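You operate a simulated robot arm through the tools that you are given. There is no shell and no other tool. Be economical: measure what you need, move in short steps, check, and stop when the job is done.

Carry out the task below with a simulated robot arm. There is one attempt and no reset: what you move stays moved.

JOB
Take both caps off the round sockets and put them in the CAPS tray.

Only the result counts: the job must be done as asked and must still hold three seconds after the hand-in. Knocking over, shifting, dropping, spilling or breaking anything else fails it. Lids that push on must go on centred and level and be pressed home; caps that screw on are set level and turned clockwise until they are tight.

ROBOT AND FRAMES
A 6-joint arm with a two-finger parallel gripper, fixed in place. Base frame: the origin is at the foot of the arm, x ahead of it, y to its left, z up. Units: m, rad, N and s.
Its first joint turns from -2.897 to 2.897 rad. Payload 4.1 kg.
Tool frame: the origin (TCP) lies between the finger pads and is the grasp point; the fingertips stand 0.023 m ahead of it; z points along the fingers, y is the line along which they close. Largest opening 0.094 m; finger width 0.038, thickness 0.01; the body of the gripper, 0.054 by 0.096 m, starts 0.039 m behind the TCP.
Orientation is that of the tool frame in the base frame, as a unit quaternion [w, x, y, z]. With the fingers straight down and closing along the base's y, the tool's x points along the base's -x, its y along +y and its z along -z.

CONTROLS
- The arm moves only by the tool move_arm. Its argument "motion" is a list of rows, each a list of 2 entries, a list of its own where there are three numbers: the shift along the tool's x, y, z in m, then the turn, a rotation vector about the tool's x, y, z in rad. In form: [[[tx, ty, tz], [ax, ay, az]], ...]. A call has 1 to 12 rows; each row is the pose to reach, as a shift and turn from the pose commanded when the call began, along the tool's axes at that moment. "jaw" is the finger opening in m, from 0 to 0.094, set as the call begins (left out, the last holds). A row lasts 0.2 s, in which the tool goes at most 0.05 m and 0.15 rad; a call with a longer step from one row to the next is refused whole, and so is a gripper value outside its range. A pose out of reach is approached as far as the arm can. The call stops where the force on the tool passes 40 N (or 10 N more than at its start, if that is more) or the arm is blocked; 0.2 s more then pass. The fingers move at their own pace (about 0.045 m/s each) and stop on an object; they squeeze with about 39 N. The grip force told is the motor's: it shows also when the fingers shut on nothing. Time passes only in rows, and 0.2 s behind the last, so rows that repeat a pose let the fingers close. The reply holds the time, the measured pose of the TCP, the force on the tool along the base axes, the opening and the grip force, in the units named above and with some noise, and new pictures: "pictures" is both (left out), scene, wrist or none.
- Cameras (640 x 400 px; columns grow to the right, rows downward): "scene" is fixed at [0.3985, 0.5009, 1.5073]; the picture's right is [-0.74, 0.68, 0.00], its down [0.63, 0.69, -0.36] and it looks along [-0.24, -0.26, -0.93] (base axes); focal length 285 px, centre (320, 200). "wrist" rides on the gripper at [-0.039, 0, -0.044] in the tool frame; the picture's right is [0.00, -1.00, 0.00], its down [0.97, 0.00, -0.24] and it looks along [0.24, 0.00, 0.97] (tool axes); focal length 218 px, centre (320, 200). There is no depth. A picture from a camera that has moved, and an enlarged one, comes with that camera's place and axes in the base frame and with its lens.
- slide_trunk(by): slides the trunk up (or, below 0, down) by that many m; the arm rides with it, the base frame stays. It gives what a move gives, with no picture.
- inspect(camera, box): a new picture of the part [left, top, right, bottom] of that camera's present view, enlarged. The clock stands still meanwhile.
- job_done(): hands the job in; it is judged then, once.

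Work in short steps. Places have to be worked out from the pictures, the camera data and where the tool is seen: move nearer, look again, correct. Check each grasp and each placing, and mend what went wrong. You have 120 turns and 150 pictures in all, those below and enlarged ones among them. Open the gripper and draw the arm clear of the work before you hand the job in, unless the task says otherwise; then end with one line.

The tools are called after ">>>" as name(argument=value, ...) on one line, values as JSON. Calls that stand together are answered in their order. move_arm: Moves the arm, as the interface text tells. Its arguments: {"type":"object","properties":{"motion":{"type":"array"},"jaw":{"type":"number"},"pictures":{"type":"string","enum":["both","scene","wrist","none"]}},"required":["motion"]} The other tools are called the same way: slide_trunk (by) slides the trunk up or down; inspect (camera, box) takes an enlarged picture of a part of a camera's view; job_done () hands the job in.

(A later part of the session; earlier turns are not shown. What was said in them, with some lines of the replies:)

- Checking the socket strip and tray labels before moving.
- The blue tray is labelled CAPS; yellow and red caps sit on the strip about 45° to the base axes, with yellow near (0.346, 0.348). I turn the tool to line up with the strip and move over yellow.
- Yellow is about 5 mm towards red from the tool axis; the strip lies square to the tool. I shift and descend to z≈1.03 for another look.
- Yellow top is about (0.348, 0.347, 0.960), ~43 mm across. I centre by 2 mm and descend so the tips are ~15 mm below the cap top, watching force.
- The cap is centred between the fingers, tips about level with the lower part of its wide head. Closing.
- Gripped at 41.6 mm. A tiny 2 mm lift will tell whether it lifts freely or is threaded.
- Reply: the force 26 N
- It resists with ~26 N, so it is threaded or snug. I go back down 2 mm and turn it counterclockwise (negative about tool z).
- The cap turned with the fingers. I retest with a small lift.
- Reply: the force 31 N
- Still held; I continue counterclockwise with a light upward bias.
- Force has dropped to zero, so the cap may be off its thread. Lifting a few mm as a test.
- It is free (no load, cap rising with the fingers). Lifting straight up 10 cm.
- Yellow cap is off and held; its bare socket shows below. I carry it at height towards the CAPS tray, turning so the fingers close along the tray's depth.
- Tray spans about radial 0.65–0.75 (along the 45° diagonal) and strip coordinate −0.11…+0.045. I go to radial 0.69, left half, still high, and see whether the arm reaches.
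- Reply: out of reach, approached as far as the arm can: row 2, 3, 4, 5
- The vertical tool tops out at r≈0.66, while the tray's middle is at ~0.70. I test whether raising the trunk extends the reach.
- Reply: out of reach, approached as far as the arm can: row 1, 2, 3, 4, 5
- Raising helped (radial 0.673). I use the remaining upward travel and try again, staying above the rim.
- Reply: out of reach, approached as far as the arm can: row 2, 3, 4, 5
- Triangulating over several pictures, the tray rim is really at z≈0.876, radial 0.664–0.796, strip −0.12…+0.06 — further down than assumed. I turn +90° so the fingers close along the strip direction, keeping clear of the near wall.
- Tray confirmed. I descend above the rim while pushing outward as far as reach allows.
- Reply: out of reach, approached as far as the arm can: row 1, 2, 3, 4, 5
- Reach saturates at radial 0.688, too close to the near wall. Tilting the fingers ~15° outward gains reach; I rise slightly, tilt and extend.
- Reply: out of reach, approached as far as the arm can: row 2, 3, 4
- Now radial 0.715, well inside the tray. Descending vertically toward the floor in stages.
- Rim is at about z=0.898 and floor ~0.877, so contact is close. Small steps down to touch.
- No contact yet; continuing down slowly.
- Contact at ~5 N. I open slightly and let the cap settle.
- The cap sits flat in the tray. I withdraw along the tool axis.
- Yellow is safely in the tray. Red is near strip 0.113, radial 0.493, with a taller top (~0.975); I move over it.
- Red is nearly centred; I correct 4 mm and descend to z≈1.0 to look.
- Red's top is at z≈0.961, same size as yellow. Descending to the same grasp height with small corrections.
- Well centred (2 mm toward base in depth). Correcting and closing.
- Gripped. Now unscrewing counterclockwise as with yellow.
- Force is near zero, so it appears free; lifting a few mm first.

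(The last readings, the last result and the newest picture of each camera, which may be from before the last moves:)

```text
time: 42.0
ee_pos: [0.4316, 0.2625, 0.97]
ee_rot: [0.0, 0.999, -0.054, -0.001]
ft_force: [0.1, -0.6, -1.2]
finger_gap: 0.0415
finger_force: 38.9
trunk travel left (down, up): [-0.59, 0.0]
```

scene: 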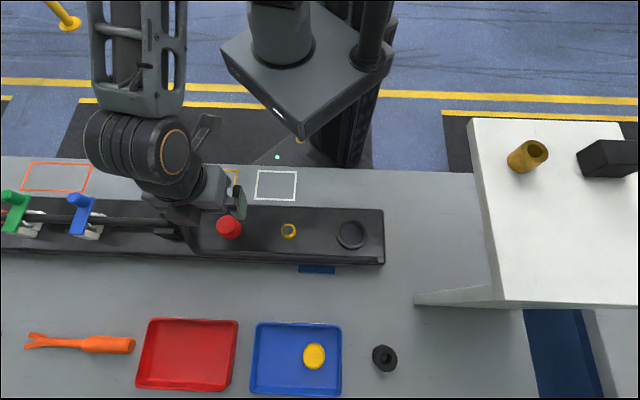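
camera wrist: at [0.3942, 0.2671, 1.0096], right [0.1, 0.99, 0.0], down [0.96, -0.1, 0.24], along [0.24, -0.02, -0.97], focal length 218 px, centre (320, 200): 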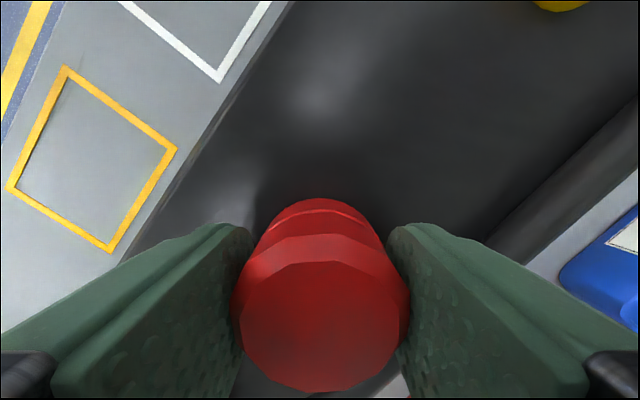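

Free. Lifting 10 cm and unwinding the wrist.

>>> move_arm(motion=[[[0, 0, -0.015], [0, 0, 0]], [[0, 0, -0.04], [0, 0, 0]], [[0, 0, -0.07], [0, 0, 0.0]], [[0, 0, -0.1], [0, 0, 0.14]], [[0, 0, -0.1], [0, 0, 0.28]], [[0, 0, -0.1], [0, 0, 0.42]], [[0, 0, -0.1], [0, 0, 0.56]], [[0, 0, -0.1], [0, 0, 0.7]], [[0, 0, -0.1], [0, 0, 0.84]], [[0, 0, -0.1], [0, 0, 0.98]], [[0, 0, -0.1], [0, 0, 1.12]], [[0, 0, -0.1], [0, 0, 1.12]]])

>>> move_arm(motion=[[[0, 0, 0], [0, 0, 0.14]], [[0, 0, 0], [0, 0, 0.28]], [[0, 0, 0], [0, 0, 0.42]], [[0, 0, 0], [0, 0, 0.56]], [[0, 0, 0], [0, 0, 0.7]], [[0, 0, 0], [0, 0, 0.84]], [[0, 0, 0], [0, 0, 0.98]], [[0, 0, 0], [0, 0, 1.107]], [[0, 0, 0], [0, 0, 1.107]]], pictures="none")

```text
time: 44.6
ee_pos: [0.4318, 0.2628, 1.0695]
ee_rot: [0.0, 0.818, -0.575, 0.0]
ft_force: [0.7, 0.1, 0.4]
finger_gap: 0.0419
finger_force: 38.7
trunk travel left (down, up): [-0.59, 0.0]
camera wrist: at [0.4191, 0.2991, 1.113], right [0.94, 0.34, 0.0], down [0.33, -0.91, 0.24], along [0.08, -0.23, -0.97], focal length 218 px, centre (320, 200)
```

scene: 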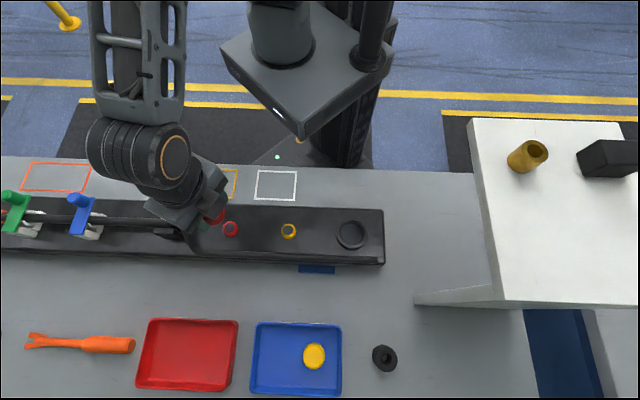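
wrist: 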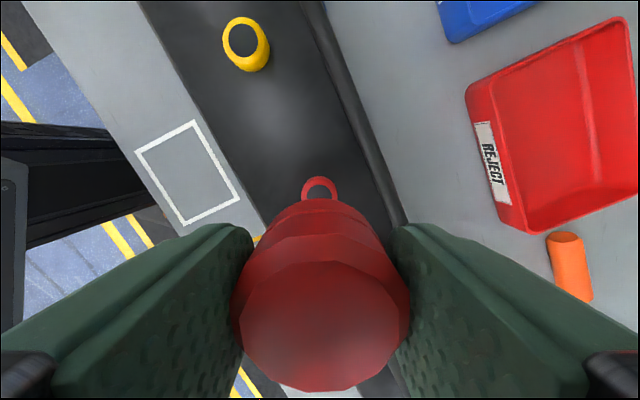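

```text
time: 46.6
ee_pos: [0.4315, 0.263, 1.0699]
ee_rot: [0.0, -0.393, 0.92, 0.0]
ft_force: [-0.6, -0.5, -0.4]
finger_gap: 0.0418
finger_force: 38.7
trunk travel left (down, up): [-0.59, 0.0]
```

Red is off and held. Carrying it to just short of the tray at height.

>>> move_arm(motion=[[[-0.028, 0.018, 0], [0, 0, -0.01]], [[-0.056, 0.036, 0], [0, 0, -0.02]], [[-0.084, 0.054, 0], [0, 0, -0.02]], [[-0.112, 0.072, 0], [0, 0, -0.02]], [[-0.14, 0.09, 0], [0, 0, -0.02]], [[-0.165, 0.107, 0], [0, 0, -0.02]], [[-0.165, 0.107, 0], [0, 0, -0.02]]], pictures="none")

>>> move_arm(motion=[[[0, 0, 0.02], [0, -0.09, 0]], [[-0.02, 0, 0.05], [0, -0.18, 0]], [[-0.04, 0, 0.08], [0, -0.26, 0]], [[-0.06, 0, 0.1], [0, -0.26, 0]], [[-0.06, 0, 0.1], [0, -0.26, 0]]])

```text
time: 48.2
ee_pos: [0.4689, 0.4593, 1.0691]
ee_rot: [0.0, -0.403, 0.915, 0.001]
ft_force: [-0.2, 0.7, -0.9]
finger_gap: 0.0419
finger_force: 39.3
trunk travel left (down, up): [-0.59, 0.0]
```

```text
time: 49.4
ee_pos: [0.5099, 0.5015, 0.9691]
ee_rot: [0.118, -0.4, 0.908, 0.052]
ft_force: [1.0, 0.9, -0.7]
finger_gap: 0.0417
finger_force: 38.8
trunk travel left (down, up): [-0.59, 0.0]
camera wrist: at [0.5275, 0.5215, 1.0218], right [0.74, -0.68, 0.0], down [-0.68, -0.74, -0.02], along [0.01, 0.01, -1.0], focal length 218 px, centre (320, 200)
```

scene: 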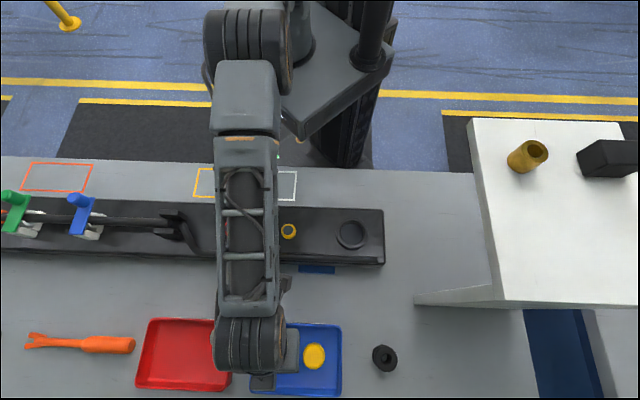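
wrist: 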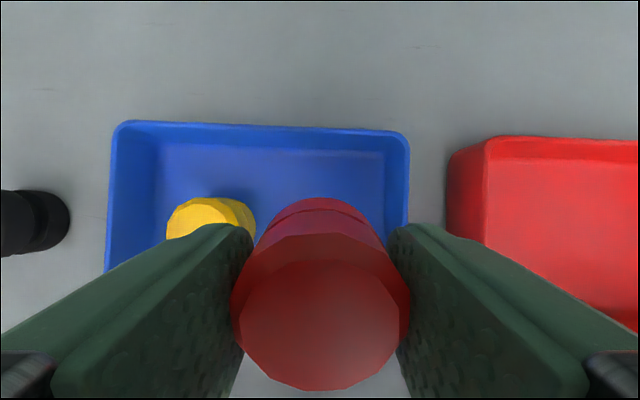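

Red is over the right half of the tray, clear of yellow. Shift 4 mm right and descend vertically.

>>> move_arm(motion=[[[0.005, -0.004, 0.0193], [0, 0, 0]], [[0.01, -0.004, 0.0386], [0, 0, 0]], [[0.0139, -0.004, 0.0522], [0, 0, 0]], [[0.0139, -0.004, 0.0522], [0, 0, 0]]], pictures="wrist")

```text
time: 50.4
ee_pos: [0.5124, 0.4979, 0.9138]
ee_rot: [0.119, -0.399, 0.908, 0.052]
ft_force: [-0.9, -0.2, 0.1]
finger_gap: 0.0417
finger_force: 39.1
trunk travel left (down, up): [-0.59, 0.0]
camera wrist: at [0.5311, 0.517, 0.9669], right [0.74, -0.68, 0.0], down [-0.68, -0.74, -0.02], along [0.01, 0.01, -1.0], focal length 218 px, centre (320, 200)
```

wrist: 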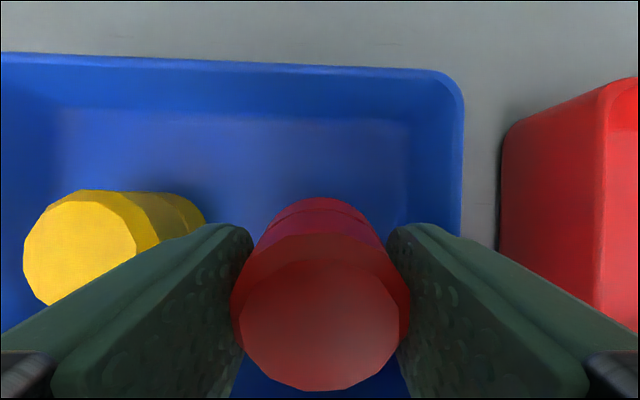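

Clearances are fine on both sides. Final slow descent to contact.

>>> move_arm(motion=[[[0.001, 0, 0.0039], [0, 0, 0]], [[0.0018, 0, 0.0068], [0, 0, 0]], [[0.0026, 0, 0.0097], [0, 0, 0]], [[0.0032, 0, 0.012], [0, 0, 0]], [[0.0032, 0, 0.012], [0, 0, 0]]], pictures="none")

```text
time: 51.6
ee_pos: [0.5117, 0.497, 0.9017]
ee_rot: [0.119, -0.399, 0.908, 0.052]
ft_force: [0.0, 0.9, -0.5]
finger_gap: 0.0417
finger_force: 38.9
trunk travel left (down, up): [-0.59, 0.0]
```

>>> move_arm(motion=[[[0.0005, 0, 0.0015], [0, 0, 0]], [[0.0008, 0, 0.0029], [0, 0, 0]], [[0.0008, 0, 0.0029], [0, 0, 0]]], pictures="none")

```text
time: 52.4
ee_pos: [0.5124, 0.4977, 0.9012]
ee_rot: [0.119, -0.399, 0.908, 0.052]
ft_force: [-1.3, 0.3, 5.1]
finger_gap: 0.0416
finger_force: 38.9
trunk travel left (down, up): [-0.59, 0.0]
```

Contact at 5 N. Opening a little to release.

>>> move_arm(motion=[[[0, 0, -0.001], [0, 0, 0]], [[0, 0, -0.001], [0, 0, 0]], [[0, 0, -0.001], [0, 0, 0]]], jaw=0.049, pictures="wrist")

```text
time: 53.2
ee_pos: [0.5131, 0.4979, 0.9002]
ee_rot: [0.119, -0.4, 0.907, 0.052]
ft_force: [0.1, -0.5, 0.9]
finger_gap: 0.049
finger_force: 0.1
trunk travel left (down, up): [-0.59, 0.0]
camera wrist: at [0.5305, 0.5169, 0.9524], right [0.74, -0.68, 0.0], down [-0.68, -0.74, -0.02], along [0.01, 0.01, -1.0], focal length 218 px, centre (320, 200)
```

wrist: 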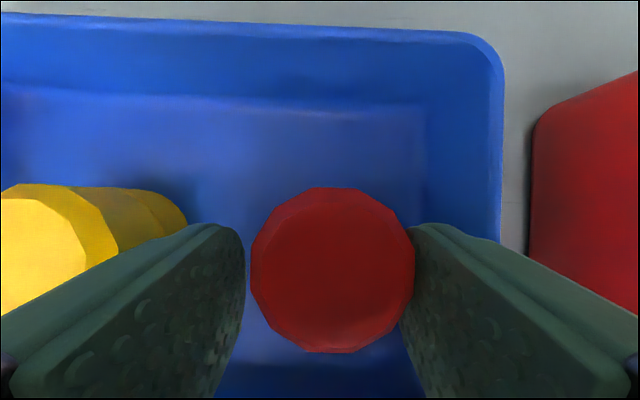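

Red sits flat. I withdraw along the tool axis, keeping the opening until clear.

>>> move_arm(motion=[[[0, 0.001, -0.005], [0, 0, 0]], [[0, 0.001, -0.015], [0, 0, 0]], [[0, 0.001, -0.03], [0, 0, 0]], [[0, 0.001, -0.06], [0, 0, 0]], [[0, 0.001, -0.1], [0, 0, 0]], [[0, 0.001, -0.14], [0, 0.09, 0]], [[0.02, 0.001, -0.16], [0, 0.18, 0]], [[0.04, 0.001, -0.18], [0, 0.26, 0]], [[0.04, 0.001, -0.18], [0, 0.26, 0]]])

```text
time: 55.2
ee_pos: [0.4533, 0.4317, 1.0615]
ee_rot: [-0.001, -0.401, 0.916, 0.0]
ft_force: [-0.3, 0.5, -1.4]
finger_gap: 0.049
finger_force: 0.0
trunk travel left (down, up): [-0.59, 0.0]
camera wrist: at [0.4813, 0.4619, 1.1052], right [0.74, -0.68, 0.0], down [-0.66, -0.72, 0.24], along [-0.16, -0.18, -0.97], focal length 218 px, centre (320, 200)
```

scene: 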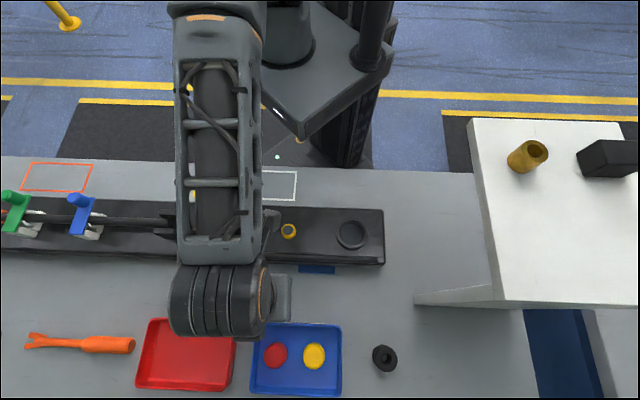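
wrist: 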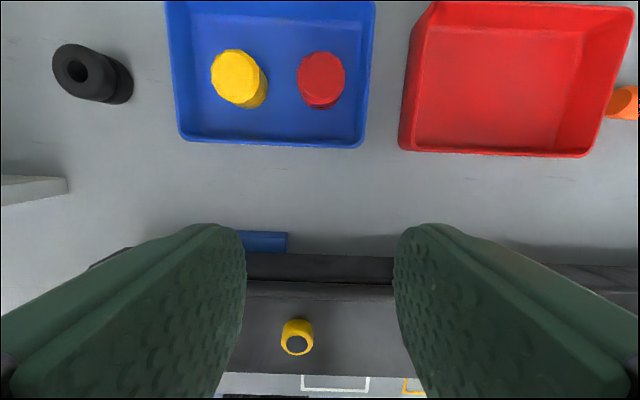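

Both caps are in the CAPS tray. I raise and withdraw the arm with the gripper open and check the scene.

>>> move_arm(motion=[[[0.03, 0, -0.03], [0, 0, 0]], [[0.06, 0, -0.06], [0, 0, 0]], [[0.09, 0, -0.09], [0, 0, 0]], [[0.12, 0, -0.12], [0, 0, 0]], [[0.15, 0, -0.14], [0, 0, 0]], [[0.15, 0, -0.14], [0, 0, 0]], [[0.15, 0, -0.14], [0, 0, 0]]], jaw=0.094)

```text
time: 56.8
ee_pos: [0.351, 0.327, 1.2013]
ee_rot: [0.0, -0.402, 0.916, 0.0]
ft_force: [-0.1, 0.5, 0.8]
finger_gap: 0.094
finger_force: 0.1
trunk travel left (down, up): [-0.59, 0.0]
camera wrist: at [0.3774, 0.3561, 1.2447], right [0.74, -0.68, 0.0], down [-0.66, -0.72, 0.24], along [-0.16, -0.18, -0.97], focal length 218 px, centre (320, 200)
```

scene: 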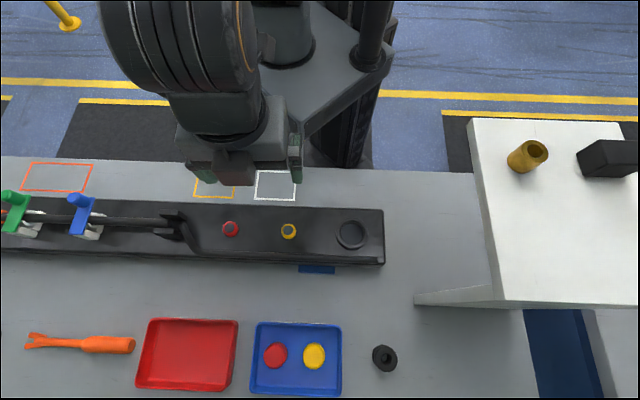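
wrist: 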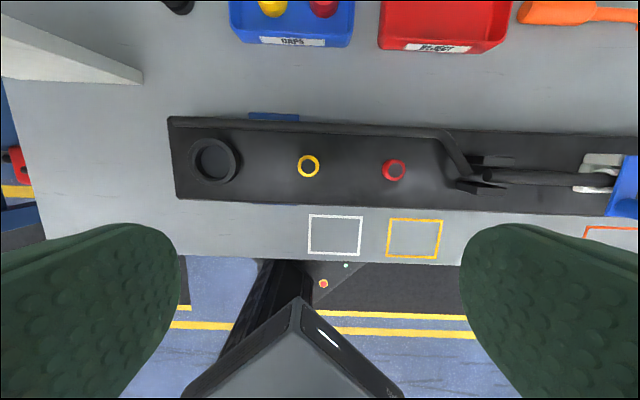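

Both sockets are bare, both caps lie in the CAPS tray, nothing else has moved, and the arm is clear. Handing in.

>>> job_done()

```text
The job is handed in.
```

I unscrewed the yellow and red caps from their sockets and set both in the CAPS tray; in the last pictures they lie flat, nothing else has moved, and the arm is clear with the gripper open.
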